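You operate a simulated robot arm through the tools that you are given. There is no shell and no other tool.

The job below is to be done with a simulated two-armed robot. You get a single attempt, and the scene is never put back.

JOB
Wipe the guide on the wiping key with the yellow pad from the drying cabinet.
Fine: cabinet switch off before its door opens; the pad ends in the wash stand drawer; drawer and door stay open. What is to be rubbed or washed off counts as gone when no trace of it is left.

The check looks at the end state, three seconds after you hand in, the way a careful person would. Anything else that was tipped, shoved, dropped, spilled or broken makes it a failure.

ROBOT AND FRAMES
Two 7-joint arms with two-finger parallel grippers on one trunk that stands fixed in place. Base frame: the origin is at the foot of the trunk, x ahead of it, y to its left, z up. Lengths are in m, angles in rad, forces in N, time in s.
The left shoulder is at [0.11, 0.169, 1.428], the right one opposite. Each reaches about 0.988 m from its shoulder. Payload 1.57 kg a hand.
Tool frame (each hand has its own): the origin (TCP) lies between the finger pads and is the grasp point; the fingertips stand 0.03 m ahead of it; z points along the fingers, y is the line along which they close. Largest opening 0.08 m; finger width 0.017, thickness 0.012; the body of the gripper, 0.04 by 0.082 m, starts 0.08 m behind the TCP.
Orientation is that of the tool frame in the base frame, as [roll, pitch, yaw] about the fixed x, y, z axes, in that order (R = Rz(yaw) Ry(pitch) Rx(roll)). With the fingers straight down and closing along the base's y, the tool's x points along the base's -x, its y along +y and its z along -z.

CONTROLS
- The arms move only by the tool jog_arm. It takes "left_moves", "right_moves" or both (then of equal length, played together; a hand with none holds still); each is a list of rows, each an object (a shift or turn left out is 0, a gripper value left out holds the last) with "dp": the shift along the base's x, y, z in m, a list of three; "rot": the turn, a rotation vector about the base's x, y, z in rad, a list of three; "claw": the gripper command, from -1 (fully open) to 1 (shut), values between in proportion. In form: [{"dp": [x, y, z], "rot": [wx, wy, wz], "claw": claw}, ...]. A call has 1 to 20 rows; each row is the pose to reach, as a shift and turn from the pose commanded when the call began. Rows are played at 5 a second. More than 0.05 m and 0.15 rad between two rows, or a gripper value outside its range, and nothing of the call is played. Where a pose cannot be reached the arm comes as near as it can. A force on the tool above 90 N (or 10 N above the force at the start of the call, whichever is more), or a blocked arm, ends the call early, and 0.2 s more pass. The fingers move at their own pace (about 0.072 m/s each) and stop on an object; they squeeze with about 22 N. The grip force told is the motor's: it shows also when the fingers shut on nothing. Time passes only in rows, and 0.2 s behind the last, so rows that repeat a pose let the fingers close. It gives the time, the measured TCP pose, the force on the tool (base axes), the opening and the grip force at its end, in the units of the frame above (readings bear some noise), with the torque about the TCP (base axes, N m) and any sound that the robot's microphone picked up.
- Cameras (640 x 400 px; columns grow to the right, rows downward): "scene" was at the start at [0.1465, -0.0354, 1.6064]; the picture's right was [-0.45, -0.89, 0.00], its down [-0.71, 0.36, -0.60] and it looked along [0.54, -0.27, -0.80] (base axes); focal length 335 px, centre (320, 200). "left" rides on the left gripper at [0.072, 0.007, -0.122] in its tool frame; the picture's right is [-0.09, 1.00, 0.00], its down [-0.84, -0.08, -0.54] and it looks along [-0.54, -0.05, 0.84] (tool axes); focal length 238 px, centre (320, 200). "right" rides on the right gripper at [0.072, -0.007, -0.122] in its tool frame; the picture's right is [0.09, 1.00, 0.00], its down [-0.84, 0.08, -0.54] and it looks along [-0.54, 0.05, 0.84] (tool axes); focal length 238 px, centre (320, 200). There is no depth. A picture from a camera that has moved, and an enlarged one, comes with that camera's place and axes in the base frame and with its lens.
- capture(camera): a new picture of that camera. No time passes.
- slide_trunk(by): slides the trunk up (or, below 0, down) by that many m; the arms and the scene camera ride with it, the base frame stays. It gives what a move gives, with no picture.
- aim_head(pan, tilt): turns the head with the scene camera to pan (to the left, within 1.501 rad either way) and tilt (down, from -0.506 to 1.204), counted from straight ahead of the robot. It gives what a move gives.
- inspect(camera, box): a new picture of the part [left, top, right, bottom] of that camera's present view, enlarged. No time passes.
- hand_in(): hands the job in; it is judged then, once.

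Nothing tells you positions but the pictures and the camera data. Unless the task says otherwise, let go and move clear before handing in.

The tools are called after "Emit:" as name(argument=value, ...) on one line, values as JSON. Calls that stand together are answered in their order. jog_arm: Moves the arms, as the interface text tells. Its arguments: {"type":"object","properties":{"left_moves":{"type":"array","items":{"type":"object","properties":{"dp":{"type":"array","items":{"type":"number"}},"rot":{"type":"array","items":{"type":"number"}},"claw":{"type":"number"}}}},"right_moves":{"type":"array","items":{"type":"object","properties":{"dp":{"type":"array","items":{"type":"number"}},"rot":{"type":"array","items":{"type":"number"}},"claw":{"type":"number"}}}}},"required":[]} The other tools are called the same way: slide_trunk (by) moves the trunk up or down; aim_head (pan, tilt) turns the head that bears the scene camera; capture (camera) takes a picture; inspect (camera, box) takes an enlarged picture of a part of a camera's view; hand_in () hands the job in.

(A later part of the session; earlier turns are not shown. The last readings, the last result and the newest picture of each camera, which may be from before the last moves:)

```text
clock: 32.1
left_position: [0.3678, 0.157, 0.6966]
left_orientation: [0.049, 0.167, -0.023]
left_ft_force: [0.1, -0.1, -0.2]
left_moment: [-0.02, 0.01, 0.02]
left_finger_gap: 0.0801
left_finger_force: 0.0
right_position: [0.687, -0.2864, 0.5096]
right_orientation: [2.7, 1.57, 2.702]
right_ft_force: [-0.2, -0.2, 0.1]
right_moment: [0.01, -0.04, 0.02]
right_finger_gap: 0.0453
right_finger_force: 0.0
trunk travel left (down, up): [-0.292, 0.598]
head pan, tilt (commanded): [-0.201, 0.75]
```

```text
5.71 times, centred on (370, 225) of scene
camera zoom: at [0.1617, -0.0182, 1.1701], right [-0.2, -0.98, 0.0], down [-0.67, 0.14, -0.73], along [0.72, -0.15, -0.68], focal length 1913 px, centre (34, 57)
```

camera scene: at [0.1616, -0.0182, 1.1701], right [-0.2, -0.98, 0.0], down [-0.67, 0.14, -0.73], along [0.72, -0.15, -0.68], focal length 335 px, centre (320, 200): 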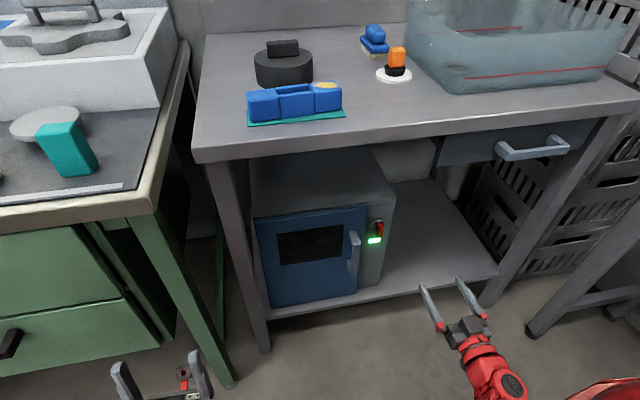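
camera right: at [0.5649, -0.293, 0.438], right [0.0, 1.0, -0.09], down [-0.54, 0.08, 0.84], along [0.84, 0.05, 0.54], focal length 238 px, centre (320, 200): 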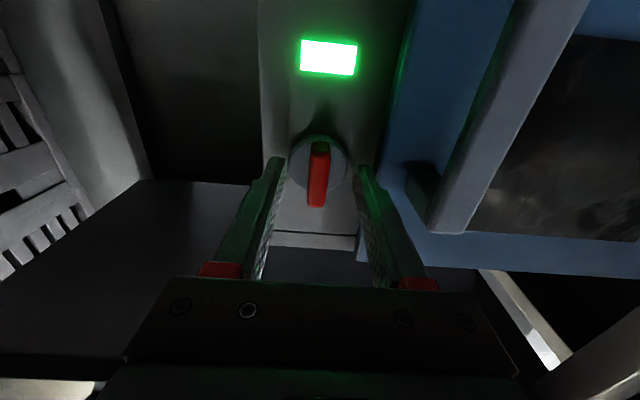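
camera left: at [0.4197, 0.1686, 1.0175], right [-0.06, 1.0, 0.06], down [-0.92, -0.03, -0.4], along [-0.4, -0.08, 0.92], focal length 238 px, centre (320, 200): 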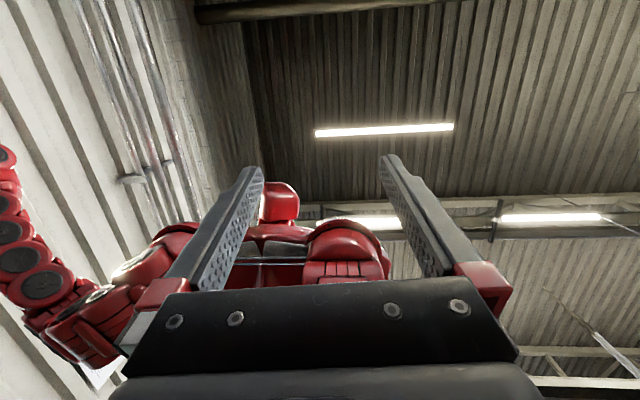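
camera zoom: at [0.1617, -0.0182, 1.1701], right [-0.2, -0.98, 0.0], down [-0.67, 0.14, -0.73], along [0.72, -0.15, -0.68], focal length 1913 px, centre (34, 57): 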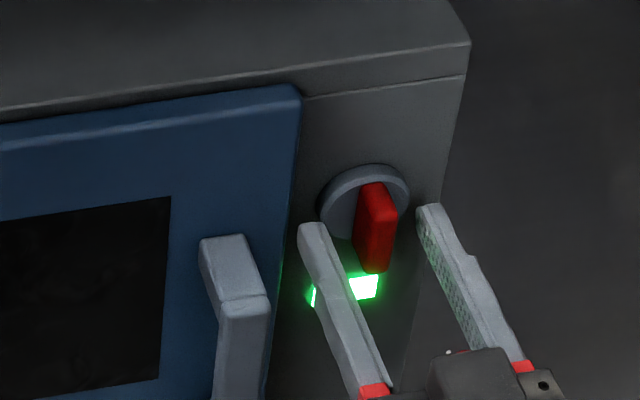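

The fingers flank the red bar at the right height. I'll close on it.

Emit:
jog_arm(right_moves=[{"claw": 0.3}, {"claw": 0.6}, {"claw": 1.0}, {"claw": 1.0}])

Emit:
capture(camera="right")

```text
clock: 33.1
left_position: [0.3684, 0.1559, 0.699]
left_orientation: [0.051, 0.166, -0.022]
left_ft_force: [0.0, 0.2, 0.0]
left_moment: [0.0, 0.02, -0.02]
left_finger_gap: 0.0802
left_finger_force: 0.1
right_position: [0.686, -0.2877, 0.5104]
right_orientation: [2.559, 1.569, 2.557]
right_ft_force: [2.1, -7.4, 1.5]
right_moment: [-0.01, 0.2, -0.06]
right_finger_gap: 0.0128
right_finger_force: 29.1
trunk travel left (down, up): [-0.292, 0.598]
head pan, tilt (commanded): [-0.201, 0.75]
```

```text
taken
camera right: at [0.5648, -0.2939, 0.438], right [0.0, 1.0, -0.09], down [-0.54, 0.08, 0.84], along [0.84, 0.05, 0.54], focal length 238 px, centre (320, 200)
```

right: 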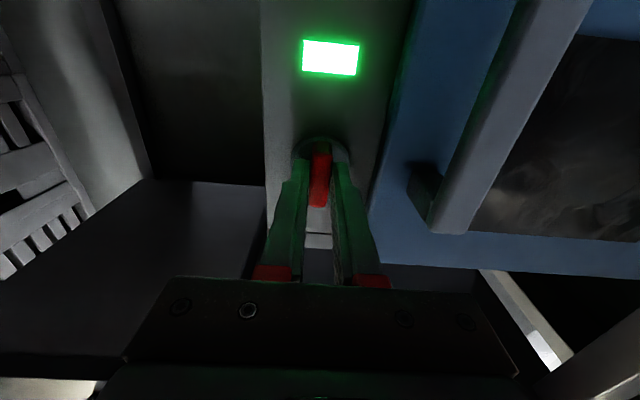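

The bar is gripped (gap 12.8 mm). I'll try a small counter-clockwise turn (as seen from me) and watch the torque and lamp.

Emit:
jog_arm(right_moves=[{"rot": [-0.08, 0, 0]}, {"rot": [-0.16, 0, 0]}, {"rot": [-0.24, 0, 0]}, {"rot": [-0.24, 0, 0]}])

Emit:
capture(camera="right")

```text
clock: 34.1
left_position: [0.3668, 0.1554, 0.6985]
left_orientation: [0.049, 0.167, -0.023]
left_ft_force: [-1.2, -0.4, -0.8]
left_moment: [-0.02, 0.0, 0.0]
left_finger_gap: 0.0796
left_finger_force: 0.1
right_position: [0.6856, -0.2893, 0.5108]
right_orientation: [-1.574, 1.33, -1.573]
right_ft_force: [0.2, -13.6, 3.1]
right_moment: [0.04, 0.0, -0.11]
right_finger_gap: 0.0129
right_finger_force: 30.2
trunk travel left (down, up): [-0.292, 0.598]
head pan, tilt (commanded): [-0.201, 0.75]
```

```text
taken
camera right: at [0.5648, -0.311, 0.4416], right [0.0, 0.95, -0.33], down [-0.54, 0.28, 0.79], along [0.84, 0.17, 0.51], focal length 238 px, centre (320, 200)
```

right: 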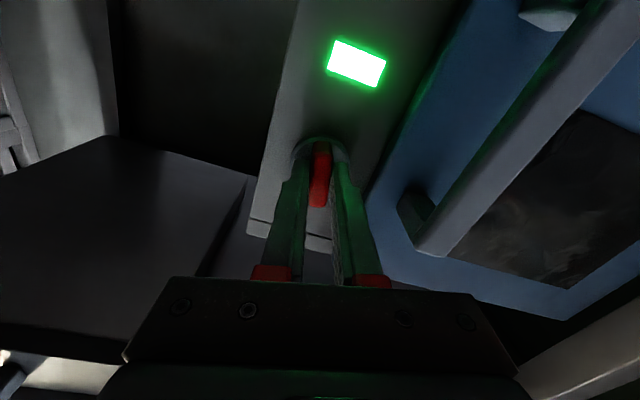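

The knob follows with almost no torque. I'll continue turning, easing 2 mm sideways to relieve the side force.

Emit:
jog_arm(right_moves=[{"dp": [0, -0.002, 0], "rot": [-0.12, 0, 0]}, {"dp": [0, -0.003, 0], "rot": [-0.24, 0, 0]}, {"dp": [0, -0.003, 0], "rot": [-0.36, 0, 0]}, {"dp": [0, -0.003, 0], "rot": [-0.48, 0, 0]}, {"dp": [0, -0.003, 0], "rot": [-0.48, 0, 0]}])

Emit:
capture(camera="right")

```text
clock: 35.3
left_position: [0.3667, 0.1585, 0.6985]
left_orientation: [0.048, 0.165, -0.024]
left_ft_force: [0.6, 0.2, 0.6]
left_moment: [0.04, 0.03, 0.03]
left_finger_gap: 0.0799
left_finger_force: 0.1
right_position: [0.6854, -0.2889, 0.5099]
right_orientation: [-1.571, 0.851, -1.571]
right_ft_force: [-1.4, -1.7, 7.1]
right_moment: [0.02, -0.42, 0.04]
right_finger_gap: 0.0129
right_finger_force: 29.8
trunk travel left (down, up): [-0.292, 0.598]
head pan, tilt (commanded): [-0.201, 0.75]
heard: click
```

```text
taken
camera right: at [0.5649, -0.3407, 0.4604], right [0.0, 0.69, -0.73], down [-0.54, 0.61, 0.58], along [0.84, 0.39, 0.37], focal length 238 px, centre (320, 200)
```

right: 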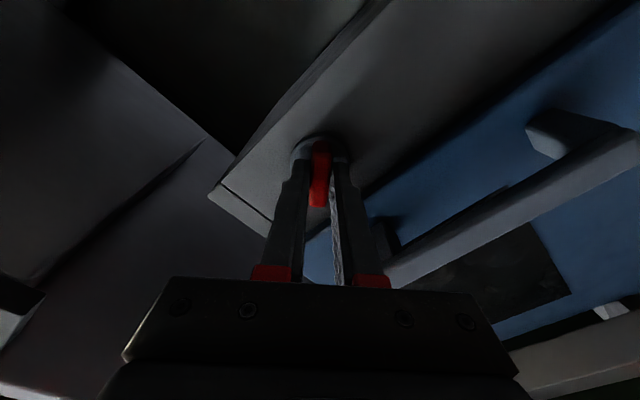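

I heard a click and the lamp looks dark. I'll finish the turn so it sits fully in the off position, then check the lamp from the scene camera.

Emit:
jog_arm(right_moves=[{"dp": [0, 0, 0.001], "rot": [-0.12, 0, 0]}, {"dp": [0, 0, 0.001], "rot": [-0.24, 0, 0]}, {"dp": [0, 0, 0.001], "rot": [-0.36, 0, 0]}, {"dp": [0, 0, 0.001], "rot": [-0.48, 0, 0]}, {"dp": [0, 0, 0.001], "rot": [-0.6, 0, 0]}, {"dp": [0, 0, 0.001], "rot": [-0.6, 0, 0]}])

Emit:
inspect(camera="scene", box=[320, 190, 420, 260])

Emit:
capture(camera="right")

```text
clock: 36.7
left_position: [0.3672, 0.1578, 0.6989]
left_orientation: [0.05, 0.167, -0.023]
left_ft_force: [0.2, -0.1, 0.7]
left_moment: [0.02, 0.04, -0.01]
left_finger_gap: 0.08
left_finger_force: 0.0
right_position: [0.6852, -0.2893, 0.51]
right_orientation: [-1.572, 0.249, -1.571]
right_ft_force: [-0.2, 3.5, 6.1]
right_moment: [0.03, -0.18, 0.22]
right_finger_gap: 0.0128
right_finger_force: 29.3
trunk travel left (down, up): [-0.292, 0.598]
head pan, tilt (commanded): [-0.201, 0.75]
```

```text
5.71 times, centred on (370, 225) of scene
camera zoom: at [0.161, -0.0177, 1.1703], right [-0.2, -0.98, 0.0], down [-0.67, 0.14, -0.73], along [0.72, -0.15, -0.68], focal length 1913 px, centre (34, 57)
```

zoom: 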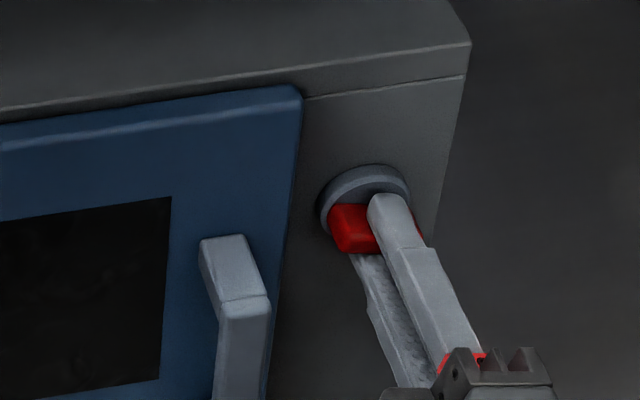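

```text
taken
camera right: at [0.5649, -0.3599, 0.4992], right [0.0, 0.16, -0.99], down [-0.54, 0.83, 0.13], along [0.84, 0.54, 0.08], focal length 238 px, centre (320, 200)
```

right: 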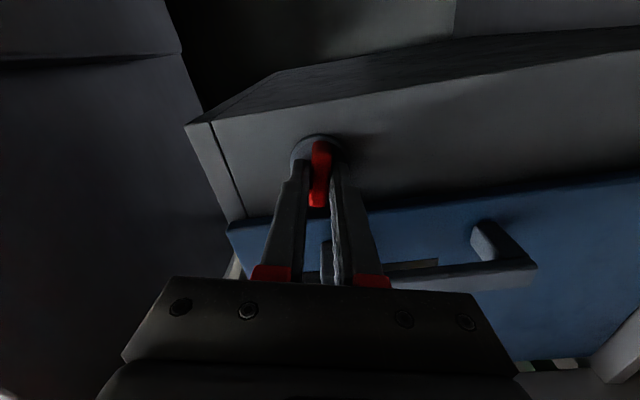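

The lamp is out. I'll turn the last bit to horizontal, then release and back straight off.

Emit:
jog_arm(right_moves=[{"rot": [-0.1, 0, 0]}, {"rot": [-0.2, 0, 0]}, {"rot": [-0.24, 0, 0]}, {"rot": [-0.24, 0, 0]}])

Emit:
jog_arm(right_moves=[{"claw": 0.6}, {"claw": 0.3}, {"claw": 0.2}, {"claw": 0.2}, {"dp": [-0.02, 0, 0], "claw": 0.2}, {"dp": [-0.05, 0, 0], "claw": 0.2}, {"dp": [-0.09, 0, 0], "claw": 0.2}, {"dp": [-0.13, 0, 0], "claw": 0.2}, {"dp": [-0.13, 0, 0], "claw": 0.2}])

Emit:
capture(camera="scene")

Emit:
inspect(camera="scene", box=[320, 190, 420, 260])

```text
clock: 37.7
left_position: [0.3678, 0.1573, 0.6988]
left_orientation: [0.049, 0.166, -0.022]
left_ft_force: [-1.0, -1.1, 0.0]
left_moment: [-0.01, 0.01, 0.0]
left_finger_gap: 0.08
left_finger_force: 0.1
right_position: [0.686, -0.2898, 0.511]
right_orientation: [-1.571, 0.011, -1.57]
right_ft_force: [5.0, 4.5, 5.4]
right_moment: [0.04, -0.1, 0.73]
right_finger_gap: 0.0129
right_finger_force: 29.8
trunk travel left (down, up): [-0.292, 0.598]
head pan, tilt (commanded): [-0.201, 0.75]
```

```text
clock: 39.7
left_position: [0.3677, 0.1567, 0.6997]
left_orientation: [0.049, 0.169, -0.023]
left_ft_force: [-0.3, 0.6, 0.1]
left_moment: [-0.01, -0.03, -0.01]
left_finger_gap: 0.08
left_finger_force: 0.1
right_position: [0.555, -0.2902, 0.5102]
right_orientation: [-1.57, 0.012, -1.572]
right_ft_force: [0.0, 0.4, -0.5]
right_moment: [-0.01, 0.02, 0.0]
right_finger_gap: 0.0319
right_finger_force: 0.0
trunk travel left (down, up): [-0.292, 0.598]
head pan, tilt (commanded): [-0.201, 0.75]
```

```text
taken
camera scene: at [0.1616, -0.0182, 1.1701], right [-0.2, -0.98, 0.0], down [-0.67, 0.14, -0.73], along [0.72, -0.15, -0.68], focal length 335 px, centre (320, 200)
```

scene: 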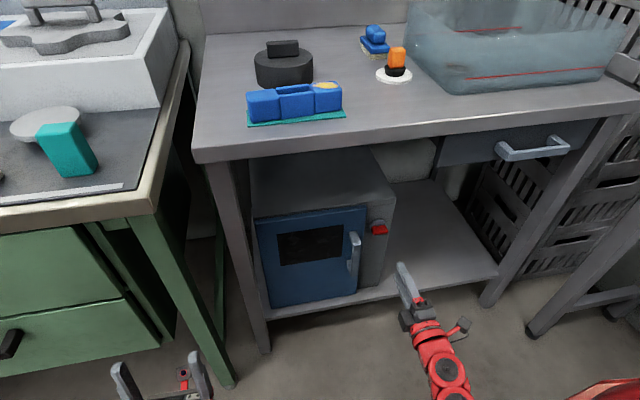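

```text
5.71 times, centred on (370, 225) of scene
camera zoom: at [0.1616, -0.0182, 1.1701], right [-0.2, -0.98, 0.0], down [-0.67, 0.14, -0.73], along [0.72, -0.15, -0.68], focal length 1913 px, centre (34, 57)
```

zoom: 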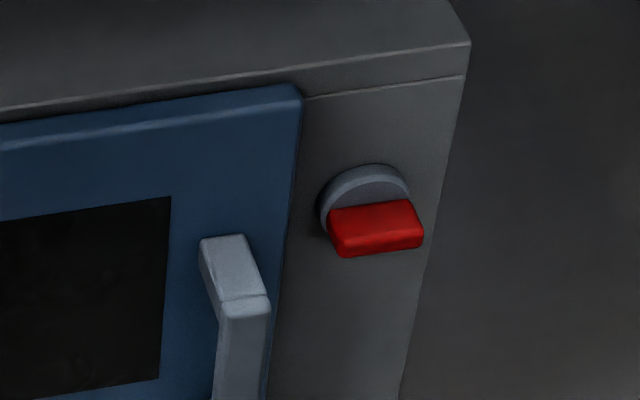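

The switch bar is horizontal and the lamp is dark, so the cabinet is off. Next is the door handle, a vertical bar at about (0.666, -0.215, z 0.40–0.52); I'll turn the hand back and line up in front of it.

Emit:
jog_arm(right_moves=[{"dp": [0, 0, 0], "rot": [0.14, 0, 0], "claw": 0.0}, {"dp": [0, 0.01, -0.005], "rot": [0.28, 0, 0], "claw": -0.1}, {"dp": [0, 0.02, -0.01], "rot": [0.42, 0, 0], "claw": -0.1}, {"dp": [0, 0.03, -0.015], "rot": [0.56, 0, 0], "claw": -0.1}, {"dp": [0, 0.04, -0.02], "rot": [0.7, 0, 0], "claw": -0.1}, {"dp": [0, 0.05, -0.025], "rot": [0.84, 0, 0], "claw": -0.1}, {"dp": [0, 0.06, -0.03], "rot": [0.98, 0, 0], "claw": -0.1}, {"dp": [0, 0.07, -0.035], "rot": [1.12, 0, 0], "claw": -0.1}, {"dp": [0, 0.074, -0.04], "rot": [1.26, 0, 0], "claw": -0.1}, {"dp": [0, 0.074, -0.045], "rot": [1.4, 0, 0], "claw": -0.1}, {"dp": [0.02, 0.074, -0.05], "rot": [1.54, 0, 0], "claw": -0.1}, {"dp": [0.025, 0.074, -0.05], "rot": [1.56, 0, 0], "claw": -0.1}, {"dp": [0.025, 0.074, -0.05], "rot": [1.56, 0, 0], "claw": -0.1}])

Emit:
capture(camera="right")

Emit:
inspect(camera="scene", box=[280, 200, 440, 320])

```text
clock: 42.5
left_position: [0.3677, 0.1566, 0.6984]
left_orientation: [0.049, 0.168, -0.023]
left_ft_force: [0.7, -0.5, -0.4]
left_moment: [0.03, 0.02, 0.02]
left_finger_gap: 0.0799
left_finger_force: 0.0
right_position: [0.5814, -0.2164, 0.4596]
right_orientation: [2.343, 1.569, 2.342]
right_ft_force: [0.0, -0.4, 0.1]
right_moment: [-0.01, -0.02, 0.0]
right_finger_gap: 0.044
right_finger_force: 0.0
trunk travel left (down, up): [-0.292, 0.598]
head pan, tilt (commanded): [-0.201, 0.75]
```

```text
taken
camera right: at [0.46, -0.2223, 0.3885], right [0.0, 1.0, -0.09], down [-0.54, 0.08, 0.84], along [0.84, 0.05, 0.54], focal length 238 px, centre (320, 200)
```

right: 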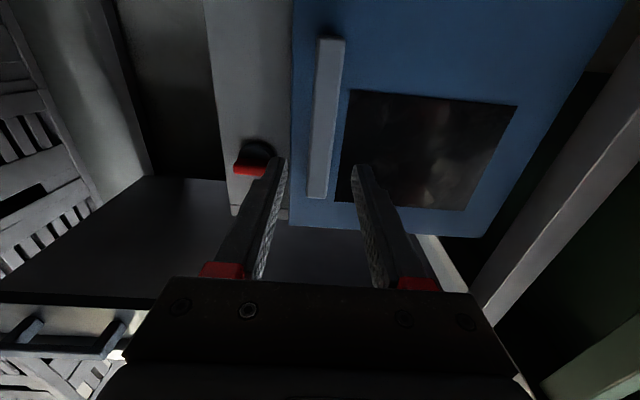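

```text
3.33 times, centred on (360, 260) of scene
camera zoom: at [0.1616, -0.0182, 1.1701], right [-0.2, -0.98, 0.0], down [-0.67, 0.14, -0.73], along [0.72, -0.15, -0.68], focal length 1116 px, centre (187, 0)
```

zoom: 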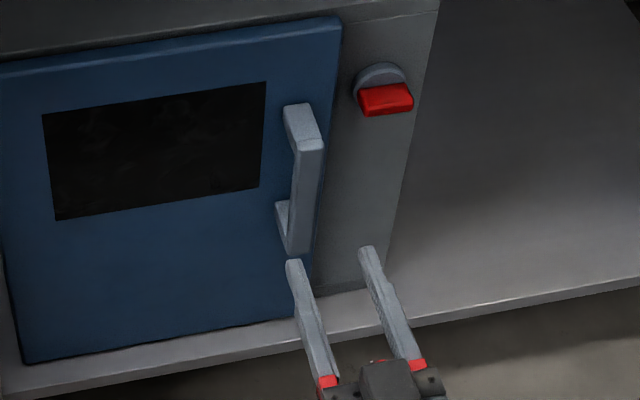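

The handle is centred at y ≈ -0.216, z ≈ 0.45, right between the fingers. Advancing 7.5 cm and closing on it.

Emit:
jog_arm(right_moves=[{"dp": [0.025, 0, -0.005], "claw": -0.1}, {"dp": [0.05, 0, -0.008], "claw": -0.1}, {"dp": [0.075, 0, -0.01], "claw": -0.1}, {"dp": [0.075, 0, -0.01], "claw": -0.1}])

Emit:
capture(camera="right")

Emit:
inspect(camera="scene", box=[300, 200, 420, 290])

```text
clock: 43.5
left_position: [0.3684, 0.1572, 0.6985]
left_orientation: [0.049, 0.169, -0.023]
left_ft_force: [0.1, 0.7, 0.4]
left_moment: [0.03, -0.01, -0.01]
left_finger_gap: 0.08
left_finger_force: 0.2
right_position: [0.6564, -0.2175, 0.4496]
right_orientation: [3.138, 1.568, 3.136]
right_ft_force: [0.4, 0.4, 0.0]
right_moment: [0.02, -0.02, -0.03]
right_finger_gap: 0.044
right_finger_force: 0.1
trunk travel left (down, up): [-0.292, 0.598]
head pan, tilt (commanded): [-0.201, 0.75]
```

```text
taken
camera right: at [0.5351, -0.2235, 0.3785], right [0.0, 1.0, -0.09], down [-0.54, 0.08, 0.84], along [0.84, 0.05, 0.54], focal length 238 px, centre (320, 200)
```

right: 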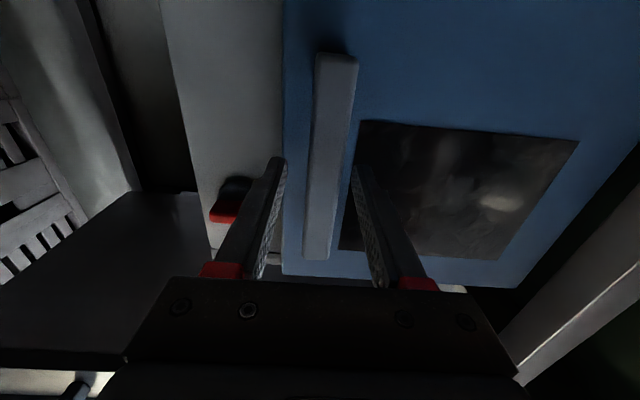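

```text
4.44 times, centred on (360, 245) of scene
camera zoom: at [0.1617, -0.0182, 1.1701], right [-0.2, -0.98, 0.0], down [-0.67, 0.14, -0.73], along [0.72, -0.15, -0.68], focal length 1488 px, centre (142, 0)
```

zoom: 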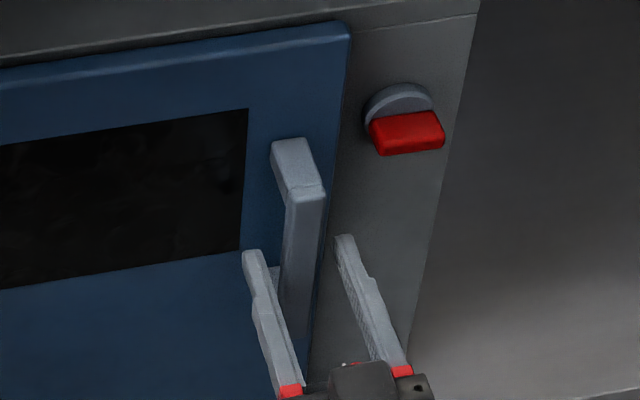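

The fingers straddle the handle bar. Closing now.

Emit:
jog_arm(right_moves=[{"claw": 0.3}, {"claw": 0.6}, {"claw": 1.0}, {"claw": 1.0}])

```text
clock: 44.5
left_position: [0.3672, 0.1577, 0.6984]
left_orientation: [0.048, 0.168, -0.024]
left_ft_force: [0.0, -0.3, -0.6]
left_moment: [0.0, -0.03, 0.01]
left_finger_gap: 0.0801
left_finger_force: 0.0
right_position: [0.6566, -0.2142, 0.4504]
right_orientation: [3.016, 1.568, 3.021]
right_ft_force: [0.5, 14.8, 0.8]
right_moment: [-0.31, -0.01, 0.13]
right_finger_gap: 0.0215
right_finger_force: 34.6
trunk travel left (down, up): [-0.292, 0.598]
head pan, tilt (commanded): [-0.201, 0.75]
```

Handle gripped (21.5 mm). I'll pull along the door's arc about the left hinge, first a small angle to check it comes freely.

Emit:
jog_arm(right_moves=[{"dp": [-0.011, 0.006, 0], "rot": [0, 0, -0.05]}, {"dp": [-0.0234, 0.01, 0], "rot": [0, 0, -0.1]}, {"dp": [-0.035, 0.015, 0], "rot": [0, 0, -0.15]}, {"dp": [-0.0459, 0.0196, 0], "rot": [0, 0, -0.2]}, {"dp": [-0.0459, 0.0196, 0], "rot": [0, 0, -0.2]}])

Emit:
capture(camera="scene")

```text
clock: 45.7
left_position: [0.3671, 0.1565, 0.6988]
left_orientation: [0.047, 0.167, -0.022]
left_ft_force: [0.6, -0.1, 0.4]
left_moment: [-0.03, 0.01, -0.01]
left_finger_gap: 0.0798
left_finger_force: 0.1
right_position: [0.6108, -0.1973, 0.4499]
right_orientation: [3.01, 1.569, 2.806]
right_ft_force: [-3.9, -3.8, -2.0]
right_moment: [-0.54, 0.46, 0.22]
right_finger_gap: 0.0214
right_finger_force: 34.5
trunk travel left (down, up): [-0.292, 0.598]
head pan, tilt (commanded): [-0.201, 0.75]
```

```text
taken
camera scene: at [0.1617, -0.0184, 1.1701], right [-0.2, -0.98, 0.0], down [-0.67, 0.14, -0.73], along [0.72, -0.15, -0.68], focal length 335 px, centre (320, 200)
```

scene: 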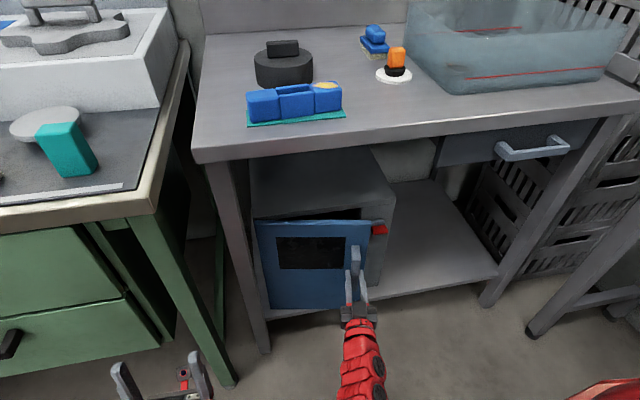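

The door is opening smoothly. Continuing along the arc to about 0.7 rad.

Emit:
jog_arm(right_moves=[{"dp": [-0.0108, 0.0056, 0], "rot": [0, 0, -0.05]}, {"dp": [-0.0214, 0.0117, 0], "rot": [0, 0, -0.1]}, {"dp": [-0.0317, 0.0184, 0], "rot": [0, 0, -0.15]}, {"dp": [-0.0417, 0.0255, 0], "rot": [0, 0, -0.2]}, {"dp": [-0.0512, 0.0332, 0], "rot": [0, 0, -0.25]}, {"dp": [-0.0604, 0.0412, 0], "rot": [0, 0, -0.3]}, {"dp": [-0.0691, 0.0498, 0], "rot": [0, 0, -0.35]}, {"dp": [-0.0774, 0.0587, 0], "rot": [0, 0, -0.4]}, {"dp": [-0.0853, 0.0681, 0], "rot": [0, 0, -0.45]}, {"dp": [-0.0927, 0.0778, 0], "rot": [0, 0, -0.5]}, {"dp": [-0.0927, 0.0778, 0], "rot": [0, 0, -0.5]}])

Emit:
capture(camera="scene")

```text
clock: 48.1
left_position: [0.3688, 0.1601, 0.6984]
left_orientation: [0.047, 0.166, -0.021]
left_ft_force: [0.3, 1.1, -0.2]
left_moment: [0.0, -0.01, 0.03]
left_finger_gap: 0.08
left_finger_force: 0.0
right_position: [0.5134, -0.1228, 0.4356]
right_orientation: [1.391, 1.566, 0.722]
right_ft_force: [60.7, 51.5, 28.2]
right_moment: [0.03, -0.42, 1.44]
right_finger_gap: 0.0292
right_finger_force: 39.1
right hand out of reach, approached as far as the arm can: row 9, 10, 11
trunk travel left (down, up): [-0.292, 0.598]
head pan, tilt (commanded): [-0.201, 0.75]
```

```text
taken
camera scene: at [0.1635, -0.0139, 1.1702], right [-0.2, -0.98, 0.0], down [-0.67, 0.13, -0.73], along [0.72, -0.15, -0.68], focal length 335 px, centre (320, 200)
```

scene: 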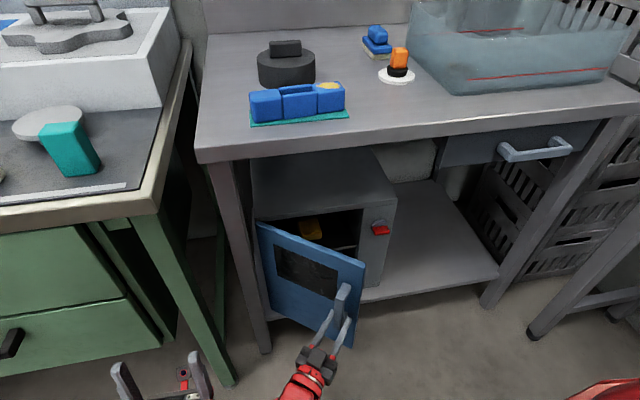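

The door is open about 40°, a yellow pad is visible inside, but the arm hit its reach and force built up. I'll release the handle to relieve it.

Emit:
jog_arm(right_moves=[{"claw": 0.0}, {"claw": -0.3}, {"claw": -0.3}])

Emit:
capture(camera="scene")

Emit:
capture(camera="right")

```text
clock: 48.9
left_position: [0.3675, 0.1562, 0.6986]
left_orientation: [0.049, 0.167, -0.024]
left_ft_force: [0.1, -0.2, -1.0]
left_moment: [0.01, 0.0, -0.01]
left_finger_gap: 0.08
left_finger_force: 0.1
right_position: [0.5087, -0.1341, 0.4354]
right_orientation: [1.205, 1.567, 0.506]
right_ft_force: [0.7, 0.9, -0.8]
right_moment: [0.01, 0.04, 0.04]
right_finger_gap: 0.0533
right_finger_force: 0.8
trunk travel left (down, up): [-0.292, 0.598]
head pan, tilt (commanded): [-0.201, 0.75]
```

```text
taken
camera scene: at [0.1614, -0.0185, 1.1701], right [-0.2, -0.98, 0.0], down [-0.67, 0.14, -0.73], along [0.72, -0.15, -0.68], focal length 335 px, centre (320, 200)
```

scene: 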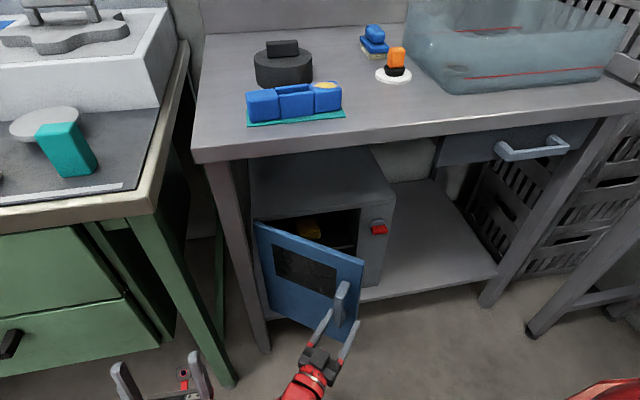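

```text
taken
camera right: at [0.4121, -0.0602, 0.3631], right [0.64, 0.76, -0.09], down [-0.37, 0.41, 0.84], along [0.67, -0.5, 0.54], focal length 238 px, centre (320, 200)
```

right: 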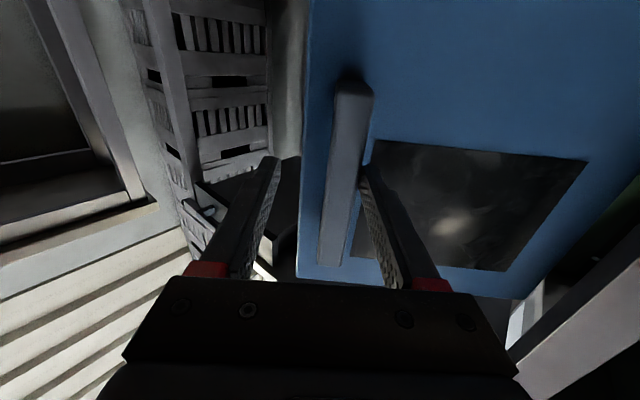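

Force is gone and the door rests at roughly 38° open. I'll withdraw from the handle, swing round to the free edge and push the door further open from the inside with closed fingers.

Emit:
jog_arm(right_moves=[{"dp": [-0.02, 0.017, 0.005], "claw": -0.3}, {"dp": [-0.04, 0.034, 0.01], "claw": -0.3}, {"dp": [-0.055, 0.03, 0.01], "rot": [0, 0, 0.1], "claw": -0.3}, {"dp": [-0.06, 0.01, 0.01], "rot": [0, 0, 0.2], "claw": -0.3}, {"dp": [-0.06, -0.03, 0.01], "rot": [0, 0, 0.3], "claw": 0.0}, {"dp": [-0.06, -0.07, 0.01], "rot": [0, 0, 0.42], "claw": 0.5}, {"dp": [-0.05, -0.11, 0.01], "rot": [0, 0, 0.54], "claw": 1.0}, {"dp": [-0.04, -0.13, 0.01], "rot": [0, 0, 0.66], "claw": 1.0}, {"dp": [-0.02, -0.14, 0.01], "rot": [0, 0, 0.7], "claw": 1.0}, {"dp": [-0.02, -0.14, 0.01], "rot": [0, 0, 0.7], "claw": 1.0}])

Emit:
capture(camera="scene")

Emit:
capture(camera="right")

```text
clock: 51.1
left_position: [0.3684, 0.1573, 0.6983]
left_orientation: [0.049, 0.167, -0.025]
left_ft_force: [0.4, -0.1, 0.0]
left_moment: [-0.03, 0.02, 0.0]
left_finger_gap: 0.0801
left_finger_force: 0.0
right_position: [0.4884, -0.2727, 0.4461]
right_orientation: [2.601, 1.57, 2.601]
right_ft_force: [0.8, 0.4, 0.4]
right_moment: [-0.01, -0.04, -0.02]
right_finger_gap: 0.0
right_finger_force: 21.1
right hand out of reach, approached as far as the arm can: row 1, 2
trunk travel left (down, up): [-0.292, 0.598]
head pan, tilt (commanded): [-0.201, 0.75]
```

```text
taken
camera scene: at [0.1617, -0.0182, 1.1701], right [-0.2, -0.98, 0.0], down [-0.67, 0.14, -0.73], along [0.72, -0.15, -0.68], focal length 335 px, centre (320, 200)
```

scene: 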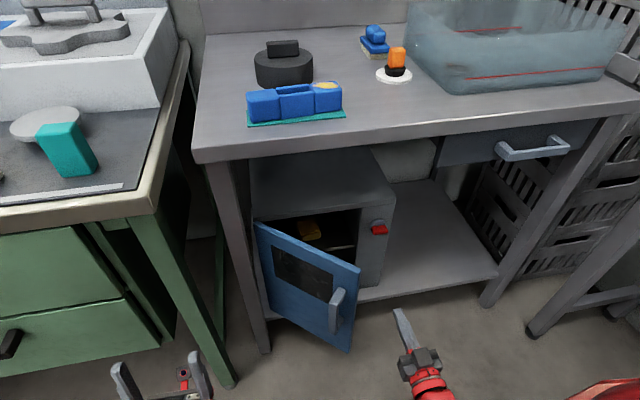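

```text
taken
camera right: at [0.367, -0.279, 0.3743], right [0.0, 1.0, -0.09], down [-0.54, 0.08, 0.84], along [0.84, 0.05, 0.54], focal length 238 px, centre (320, 200)
```

right: 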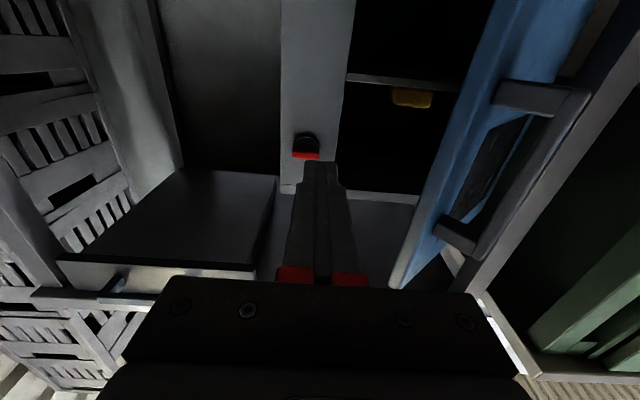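

The door stands about 0.7 rad open and the yellow pad lies on a shelf inside. Now I'll push the door's inner edge leftwards with the closed fingers.

Emit:
jog_arm(right_moves=[{"dp": [0.04, 0.0, 0], "claw": 1}, {"dp": [0.088, 0.01, 0], "claw": 1}, {"dp": [0.088, 0.04, 0], "claw": 1}, {"dp": [0.088, 0.07, 0], "claw": 1}, {"dp": [0.07, 0.095, 0], "claw": 1}, {"dp": [0.05, 0.116, 0], "claw": 1}, {"dp": [0.035, 0.138, 0], "claw": 1}, {"dp": [0.0214, 0.16, 0], "claw": 1}, {"dp": [0.01, 0.185, 0], "claw": 1}, {"dp": [0.0018, 0.21, 0], "claw": 1}, {"dp": [0.0018, 0.21, 0], "claw": 1}])

Emit:
capture(camera="scene")

Emit:
capture(camera="right")

```text
clock: 53.5
left_position: [0.3682, 0.1571, 0.699]
left_orientation: [0.05, 0.168, -0.022]
left_ft_force: [0.0, 0.8, 0.7]
left_moment: [0.02, -0.01, 0.01]
left_finger_gap: 0.0799
left_finger_force: 0.2
right_position: [0.4915, -0.0625, 0.4455]
right_orientation: [-2.872, 1.568, -2.87]
right_ft_force: [-0.6, 0.0, -0.2]
right_moment: [-0.03, -0.01, -0.02]
right_finger_gap: 0.0002
right_finger_force: 21.6
trunk travel left (down, up): [-0.292, 0.598]
head pan, tilt (commanded): [-0.201, 0.75]
```

```text
taken
camera scene: at [0.1616, -0.0181, 1.1701], right [-0.2, -0.98, 0.0], down [-0.67, 0.14, -0.73], along [0.72, -0.15, -0.68], focal length 335 px, centre (320, 200)
```

scene: 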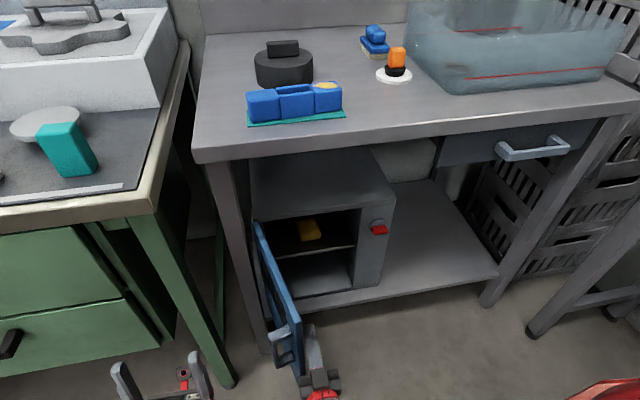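

```text
taken
camera right: at [0.3699, -0.0688, 0.3737], right [0.0, 1.0, -0.09], down [-0.54, 0.08, 0.84], along [0.84, 0.05, 0.54], focal length 238 px, centre (320, 200)
```

right: 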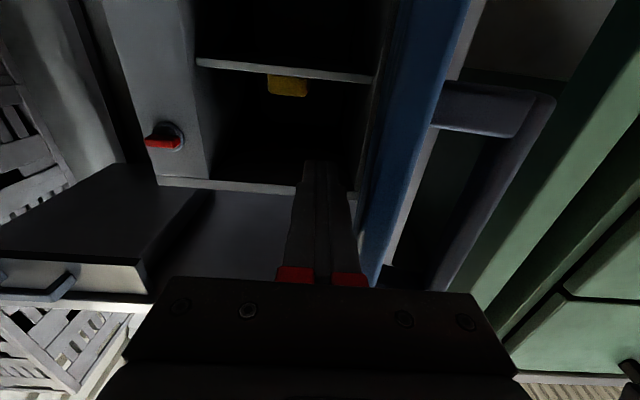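

The door is now open about 75–80° with no force on the hand. I'll inspect the pad on the inner shelf from both cameras.

Emit:
inspect(camera="scene", box=[240, 195, 400, 305])

Emit:
inspect(camera="right", box=[180, 30, 400, 200])

```text
3.64 times, centred on (320, 250) of scene
camera zoom: at [0.1616, -0.0181, 1.1701], right [-0.2, -0.98, 0.0], down [-0.67, 0.14, -0.73], along [0.72, -0.15, -0.68], focal length 1217 px, centre (320, 18)
```

zoom: 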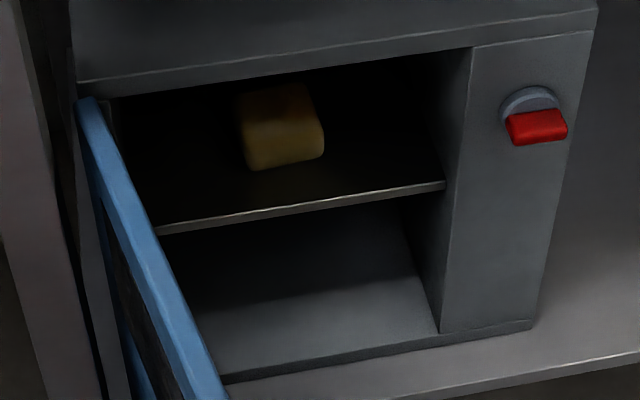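

```text
2.35 times, centred on (290, 115) of right
camera zoom: at [0.3699, -0.0688, 0.3737], right [0.0, 1.0, -0.09], down [-0.54, 0.08, 0.84], along [0.84, 0.05, 0.54], focal length 561 px, centre (391, 400)
```

zoom: 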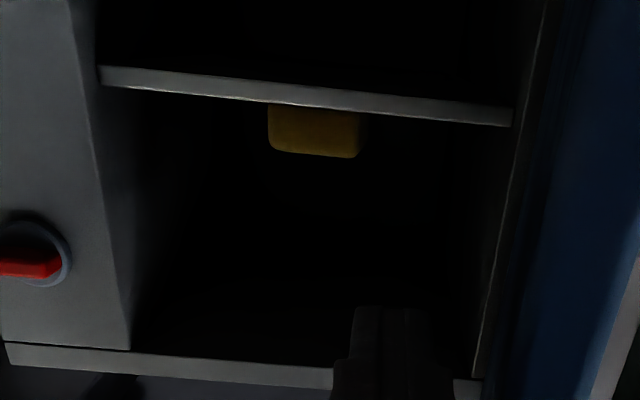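

The pad is a yellow block about 65 mm wide (y -0.150 to -0.084), front face near x = 0.80, on a shelf at z ≈ 0.41. I'll nudge the door a bit more for clearance, then move the hand back and line up with the pad.

Emit:
jog_arm(right_moves=[{"dp": [-0.003, 0.015, 0], "claw": 1}, {"dp": [-0.006, 0.03, 0], "claw": 1}, {"dp": [-0.007, 0.042, 0], "claw": 1}, {"dp": [-0.007, 0.02, 0], "claw": 1}, {"dp": [-0.007, -0.02, 0], "claw": 1}, {"dp": [0.0, -0.055, -0.012], "claw": 0}, {"dp": [0.04, -0.055, -0.015], "claw": -1}, {"dp": [0.08, -0.055, -0.015], "claw": -1}, {"dp": [0.12, -0.055, -0.015], "claw": -1}, {"dp": [0.15, -0.055, -0.015], "claw": -1}, {"dp": [0.15, -0.055, -0.015], "claw": -1}])

Emit:
capture(camera="right")

Emit:
capture(camera="scene")

Emit:
inspect(camera="scene", box=[240, 195, 400, 305])

```text
clock: 55.9
left_position: [0.3677, 0.1569, 0.6983]
left_orientation: [0.049, 0.167, -0.022]
left_ft_force: [0.6, -0.1, 0.5]
left_moment: [0.02, 0.0, -0.01]
left_finger_gap: 0.0801
left_finger_force: 0.2
right_position: [0.64, -0.1179, 0.4305]
right_orientation: [2.809, 1.568, 2.811]
right_ft_force: [-0.5, 0.2, -0.2]
right_moment: [-0.01, -0.02, 0.01]
right_finger_gap: 0.0798
right_finger_force: 0.0
trunk travel left (down, up): [-0.292, 0.598]
head pan, tilt (commanded): [-0.201, 0.75]
```

```text
taken
camera right: at [0.5188, -0.1241, 0.359], right [0.0, 1.0, -0.09], down [-0.54, 0.08, 0.84], along [0.84, 0.05, 0.54], focal length 238 px, centre (320, 200)
```

right: 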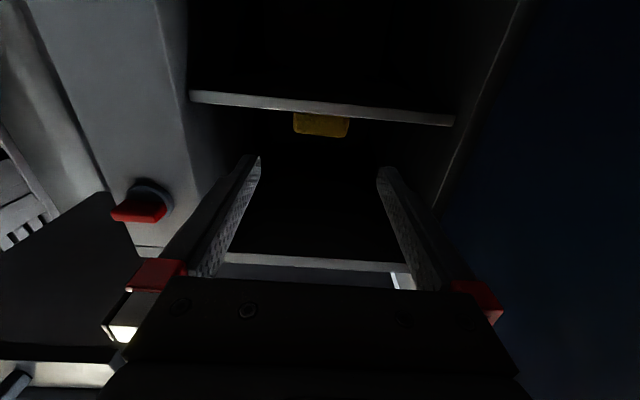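

```text
taken
camera scene: at [0.1617, -0.0182, 1.1701], right [-0.2, -0.98, 0.0], down [-0.67, 0.14, -0.73], along [0.72, -0.15, -0.68], focal length 335 px, centre (320, 200)
```

scene: 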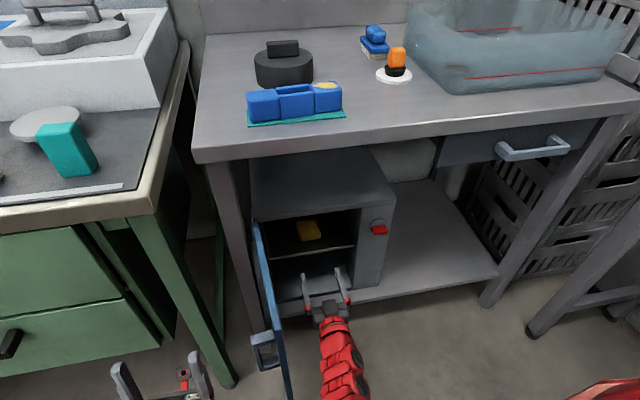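

```text
3.64 times, centred on (320, 250) of scene
camera zoom: at [0.1617, -0.0182, 1.1701], right [-0.2, -0.98, 0.0], down [-0.67, 0.14, -0.73], along [0.72, -0.15, -0.68], focal length 1217 px, centre (320, 18)
```

zoom: 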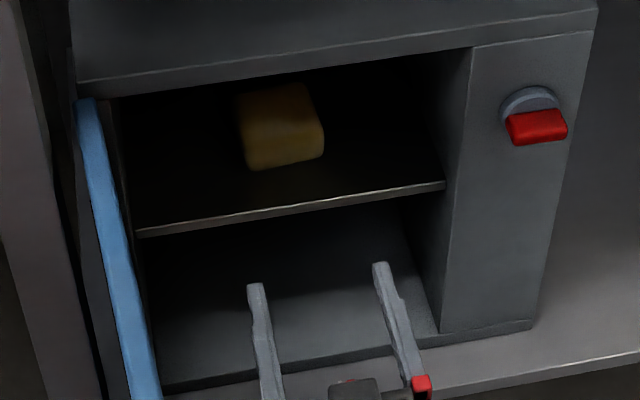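

The door is open about 90° and clear. I'll zoom in on the pad from the hand camera to fine-tune the alignment.

Emit:
inspect(camera="right", box=[250, 80, 400, 180])

```text
4.00 times, centred on (325, 130) of right
camera zoom: at [0.5188, -0.1241, 0.359], right [0.0, 1.0, -0.09], down [-0.54, 0.08, 0.84], along [0.84, 0.05, 0.54], focal length 953 px, centre (300, 480)
```

zoom: 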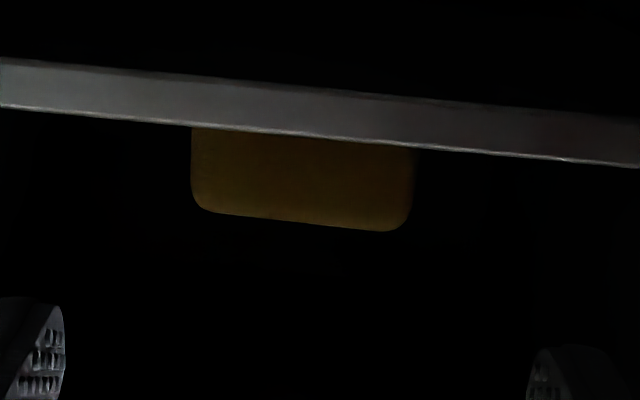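

The pad spans y -0.149 to -0.084, z 0.412–0.448; the open fingers clear it by several mm each side. I'll advance so the fingertips overlap the front 3 cm of the pad, leaving its far end protruding for wiping.

Emit:
jog_arm(right_moves=[{"dp": [0.04, 0.001, 0], "claw": -1}, {"dp": [0.08, 0.001, 0], "claw": -1}, {"dp": [0.11, 0.001, 0], "claw": -1}, {"dp": [0.13, 0.001, 0], "claw": -1}, {"dp": [0.145, 0.001, 0], "claw": -1}, {"dp": [0.16, 0.001, 0], "claw": -1}, {"dp": [0.16, 0.001, 0], "claw": -1}])

Emit:
inspect(camera="scene", box=[240, 195, 400, 305])

Emit:
capture(camera="right")

```text
clock: 57.5
left_position: [0.3687, 0.1573, 0.6988]
left_orientation: [0.048, 0.168, -0.022]
left_ft_force: [0.1, 0.2, -1.3]
left_moment: [0.03, 0.06, -0.02]
left_finger_gap: 0.08
left_finger_force: 0.0
right_position: [0.7924, -0.1169, 0.4384]
right_orientation: [1.891, 1.569, 1.893]
right_ft_force: [0.5, -0.1, 0.0]
right_moment: [-0.01, 0.0, -0.03]
right_finger_gap: 0.0801
right_finger_force: 0.2
right hand out of reach, approached as far as the arm can: row 6, 7
trunk travel left (down, up): [-0.292, 0.598]
head pan, tilt (commanded): [-0.201, 0.75]
```

```text
3.64 times, centred on (320, 250) of scene
camera zoom: at [0.1618, -0.0181, 1.1701], right [-0.2, -0.98, 0.0], down [-0.67, 0.14, -0.73], along [0.72, -0.15, -0.68], focal length 1217 px, centre (320, 18)
```

zoom: 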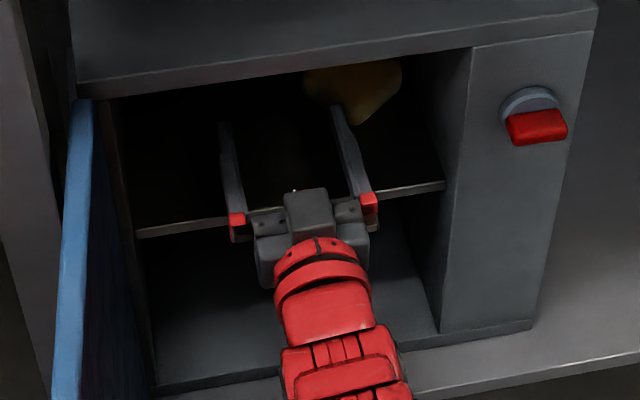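

```text
taken
camera right: at [0.6714, -0.1233, 0.3664], right [0.0, 1.0, -0.09], down [-0.54, 0.07, 0.84], along [0.84, 0.05, 0.54], focal length 238 px, centre (320, 200)
```

right: 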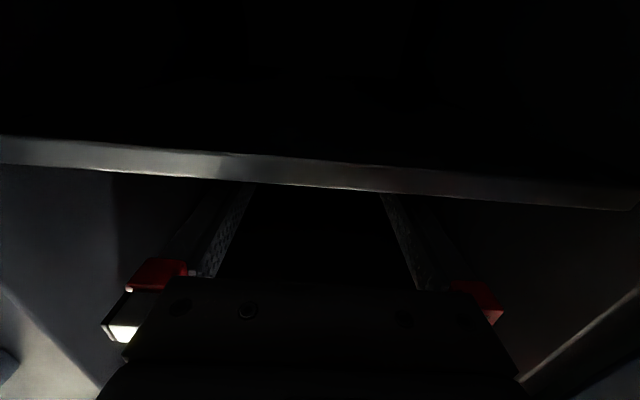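

The arm reached its limit and the pad got pushed aside to the right and turned. I'll back straight out carefully and look at where it is now.

Emit:
jog_arm(right_moves=[{"dp": [-0.02, 0, 0], "claw": -1}, {"dp": [-0.05, 0, 0], "claw": -1}, {"dp": [-0.09, 0, 0], "claw": -1}, {"dp": [-0.13, 0, -0.005], "claw": -1}, {"dp": [-0.16, 0, -0.008], "claw": -1}, {"dp": [-0.16, 0, -0.008], "claw": -1}])

Emit:
inspect(camera="scene", box=[240, 195, 400, 305])

Emit:
inspect(camera="right", box=[200, 60, 440, 220])

```text
clock: 58.9
left_position: [0.3674, 0.1574, 0.7002]
left_orientation: [0.05, 0.168, -0.023]
left_ft_force: [-0.6, 0.3, -1.1]
left_moment: [-0.01, 0.01, -0.01]
left_finger_gap: 0.0803
left_finger_force: 0.0
right_position: [0.6323, -0.1172, 0.4312]
right_orientation: [1.822, 1.569, 1.821]
right_ft_force: [0.2, -0.3, 0.4]
right_moment: [-0.02, -0.01, 0.0]
right_finger_gap: 0.0798
right_finger_force: 0.0
trunk travel left (down, up): [-0.292, 0.598]
head pan, tilt (commanded): [-0.201, 0.75]
```

```text
3.64 times, centred on (320, 250) of scene
camera zoom: at [0.1616, -0.0182, 1.1701], right [-0.2, -0.98, 0.0], down [-0.67, 0.14, -0.73], along [0.72, -0.15, -0.68], focal length 1217 px, centre (320, 18)
```

zoom: 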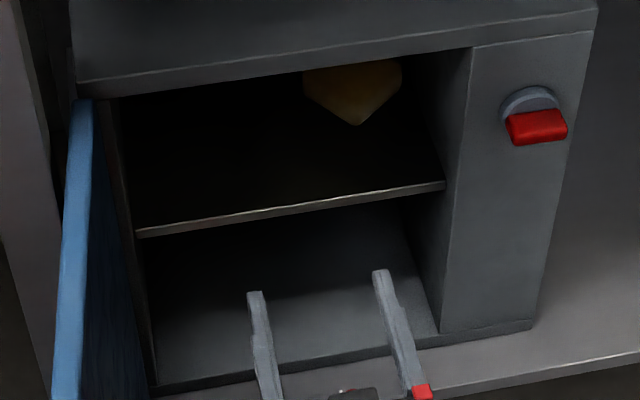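

```text
2.50 times, centred on (320, 140) of right
camera zoom: at [0.5124, -0.1228, 0.3587], right [0.0, 1.0, -0.09], down [-0.54, 0.08, 0.84], along [0.84, 0.05, 0.54], focal length 596 px, centre (320, 350)
```

zoom: 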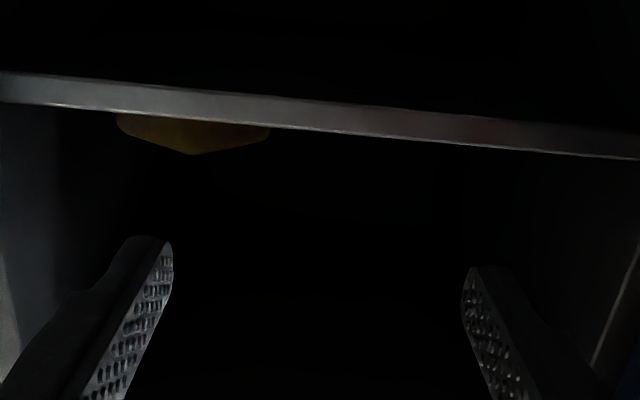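

The pad now lies about 45° turned, front corner near (0.828, -0.182), close to the cabinet's right wall. I need more reach, so I'll pull back, lower the trunk 0.2 m, and look inside again.

Emit:
jog_arm(right_moves=[{"dp": [-0.03, -0.02, 0]}, {"dp": [-0.06, -0.05, 0]}, {"dp": [-0.09, -0.08, 0]}, {"dp": [-0.11, -0.1, 0]}, {"dp": [-0.11, -0.1, 0]}])

Emit:
slide_trunk(by=-0.2)

Emit:
aim_head(pan=-0.2, tilt=0.6)

Emit:
capture(camera="scene")

Emit:
inspect(camera="scene", box=[240, 130, 400, 250])

```text
clock: 60.1
left_position: [0.3679, 0.157, 0.6978]
left_orientation: [0.048, 0.168, -0.022]
left_ft_force: [0.2, -0.2, -0.7]
left_moment: [-0.05, -0.02, 0.01]
left_finger_gap: 0.0799
left_finger_force: 0.0
right_position: [0.5235, -0.2187, 0.4309]
right_orientation: [2.102, 1.57, 2.104]
right_ft_force: [0.6, -0.5, -0.9]
right_moment: [-0.01, -0.05, -0.01]
right_finger_gap: 0.0802
right_finger_force: 0.1
trunk travel left (down, up): [-0.292, 0.598]
head pan, tilt (commanded): [-0.201, 0.75]
```

```text
clock: 62.5
left_position: [0.3656, 0.1544, 0.6348]
left_orientation: [0.074, 0.159, -0.027]
left_ft_force: [-0.7, 0.5, -0.3]
left_moment: [-0.01, -0.02, 0.0]
left_finger_gap: 0.0802
left_finger_force: 0.0
right_position: [0.5215, -0.2174, 0.3643]
right_orientation: [1.145, 1.568, 1.146]
right_ft_force: [0.1, 0.0, 0.7]
right_moment: [-0.01, 0.01, -0.03]
right_finger_gap: 0.0797
right_finger_force: 0.1
trunk travel left (down, up): [-0.223, 0.667]
head pan, tilt (commanded): [-0.201, 0.75]
stopped: the arm was blocked; the commanded pose is now the measured one
```

```text
clock: 63.1
left_position: [0.366, 0.1549, 0.6348]
left_orientation: [0.071, 0.16, -0.025]
left_ft_force: [0.3, -0.4, -0.9]
left_moment: [0.0, 0.01, 0.0]
left_finger_gap: 0.0802
left_finger_force: 0.0
right_position: [0.5218, -0.2182, 0.3642]
right_orientation: [0.891, 1.567, 0.889]
right_ft_force: [0.6, 1.0, -0.4]
right_moment: [0.0, 0.01, -0.02]
right_finger_gap: 0.0799
right_finger_force: 0.0
trunk travel left (down, up): [-0.223, 0.667]
head pan, tilt (commanded): [-0.201, 0.6]
```

```text
taken
camera scene: at [0.1636, -0.0206, 1.1167], right [-0.2, -0.98, 0.0], down [-0.55, 0.11, -0.83], along [0.81, -0.16, -0.56], focal length 335 px, centre (320, 200)
```

scene: 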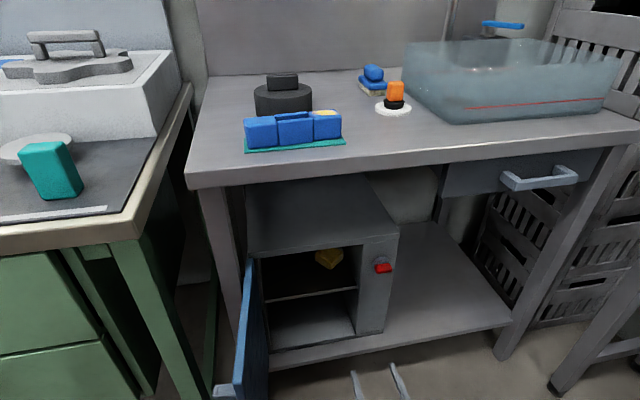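

```text
3.33 times, centred on (320, 190) of scene
camera zoom: at [0.1636, -0.0206, 1.1167], right [-0.2, -0.98, 0.0], down [-0.55, 0.11, -0.83], along [0.81, -0.16, -0.56], focal length 1116 px, centre (320, 233)
```

zoom: 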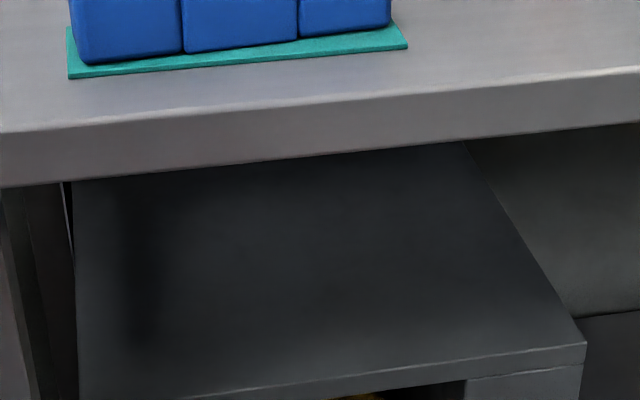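

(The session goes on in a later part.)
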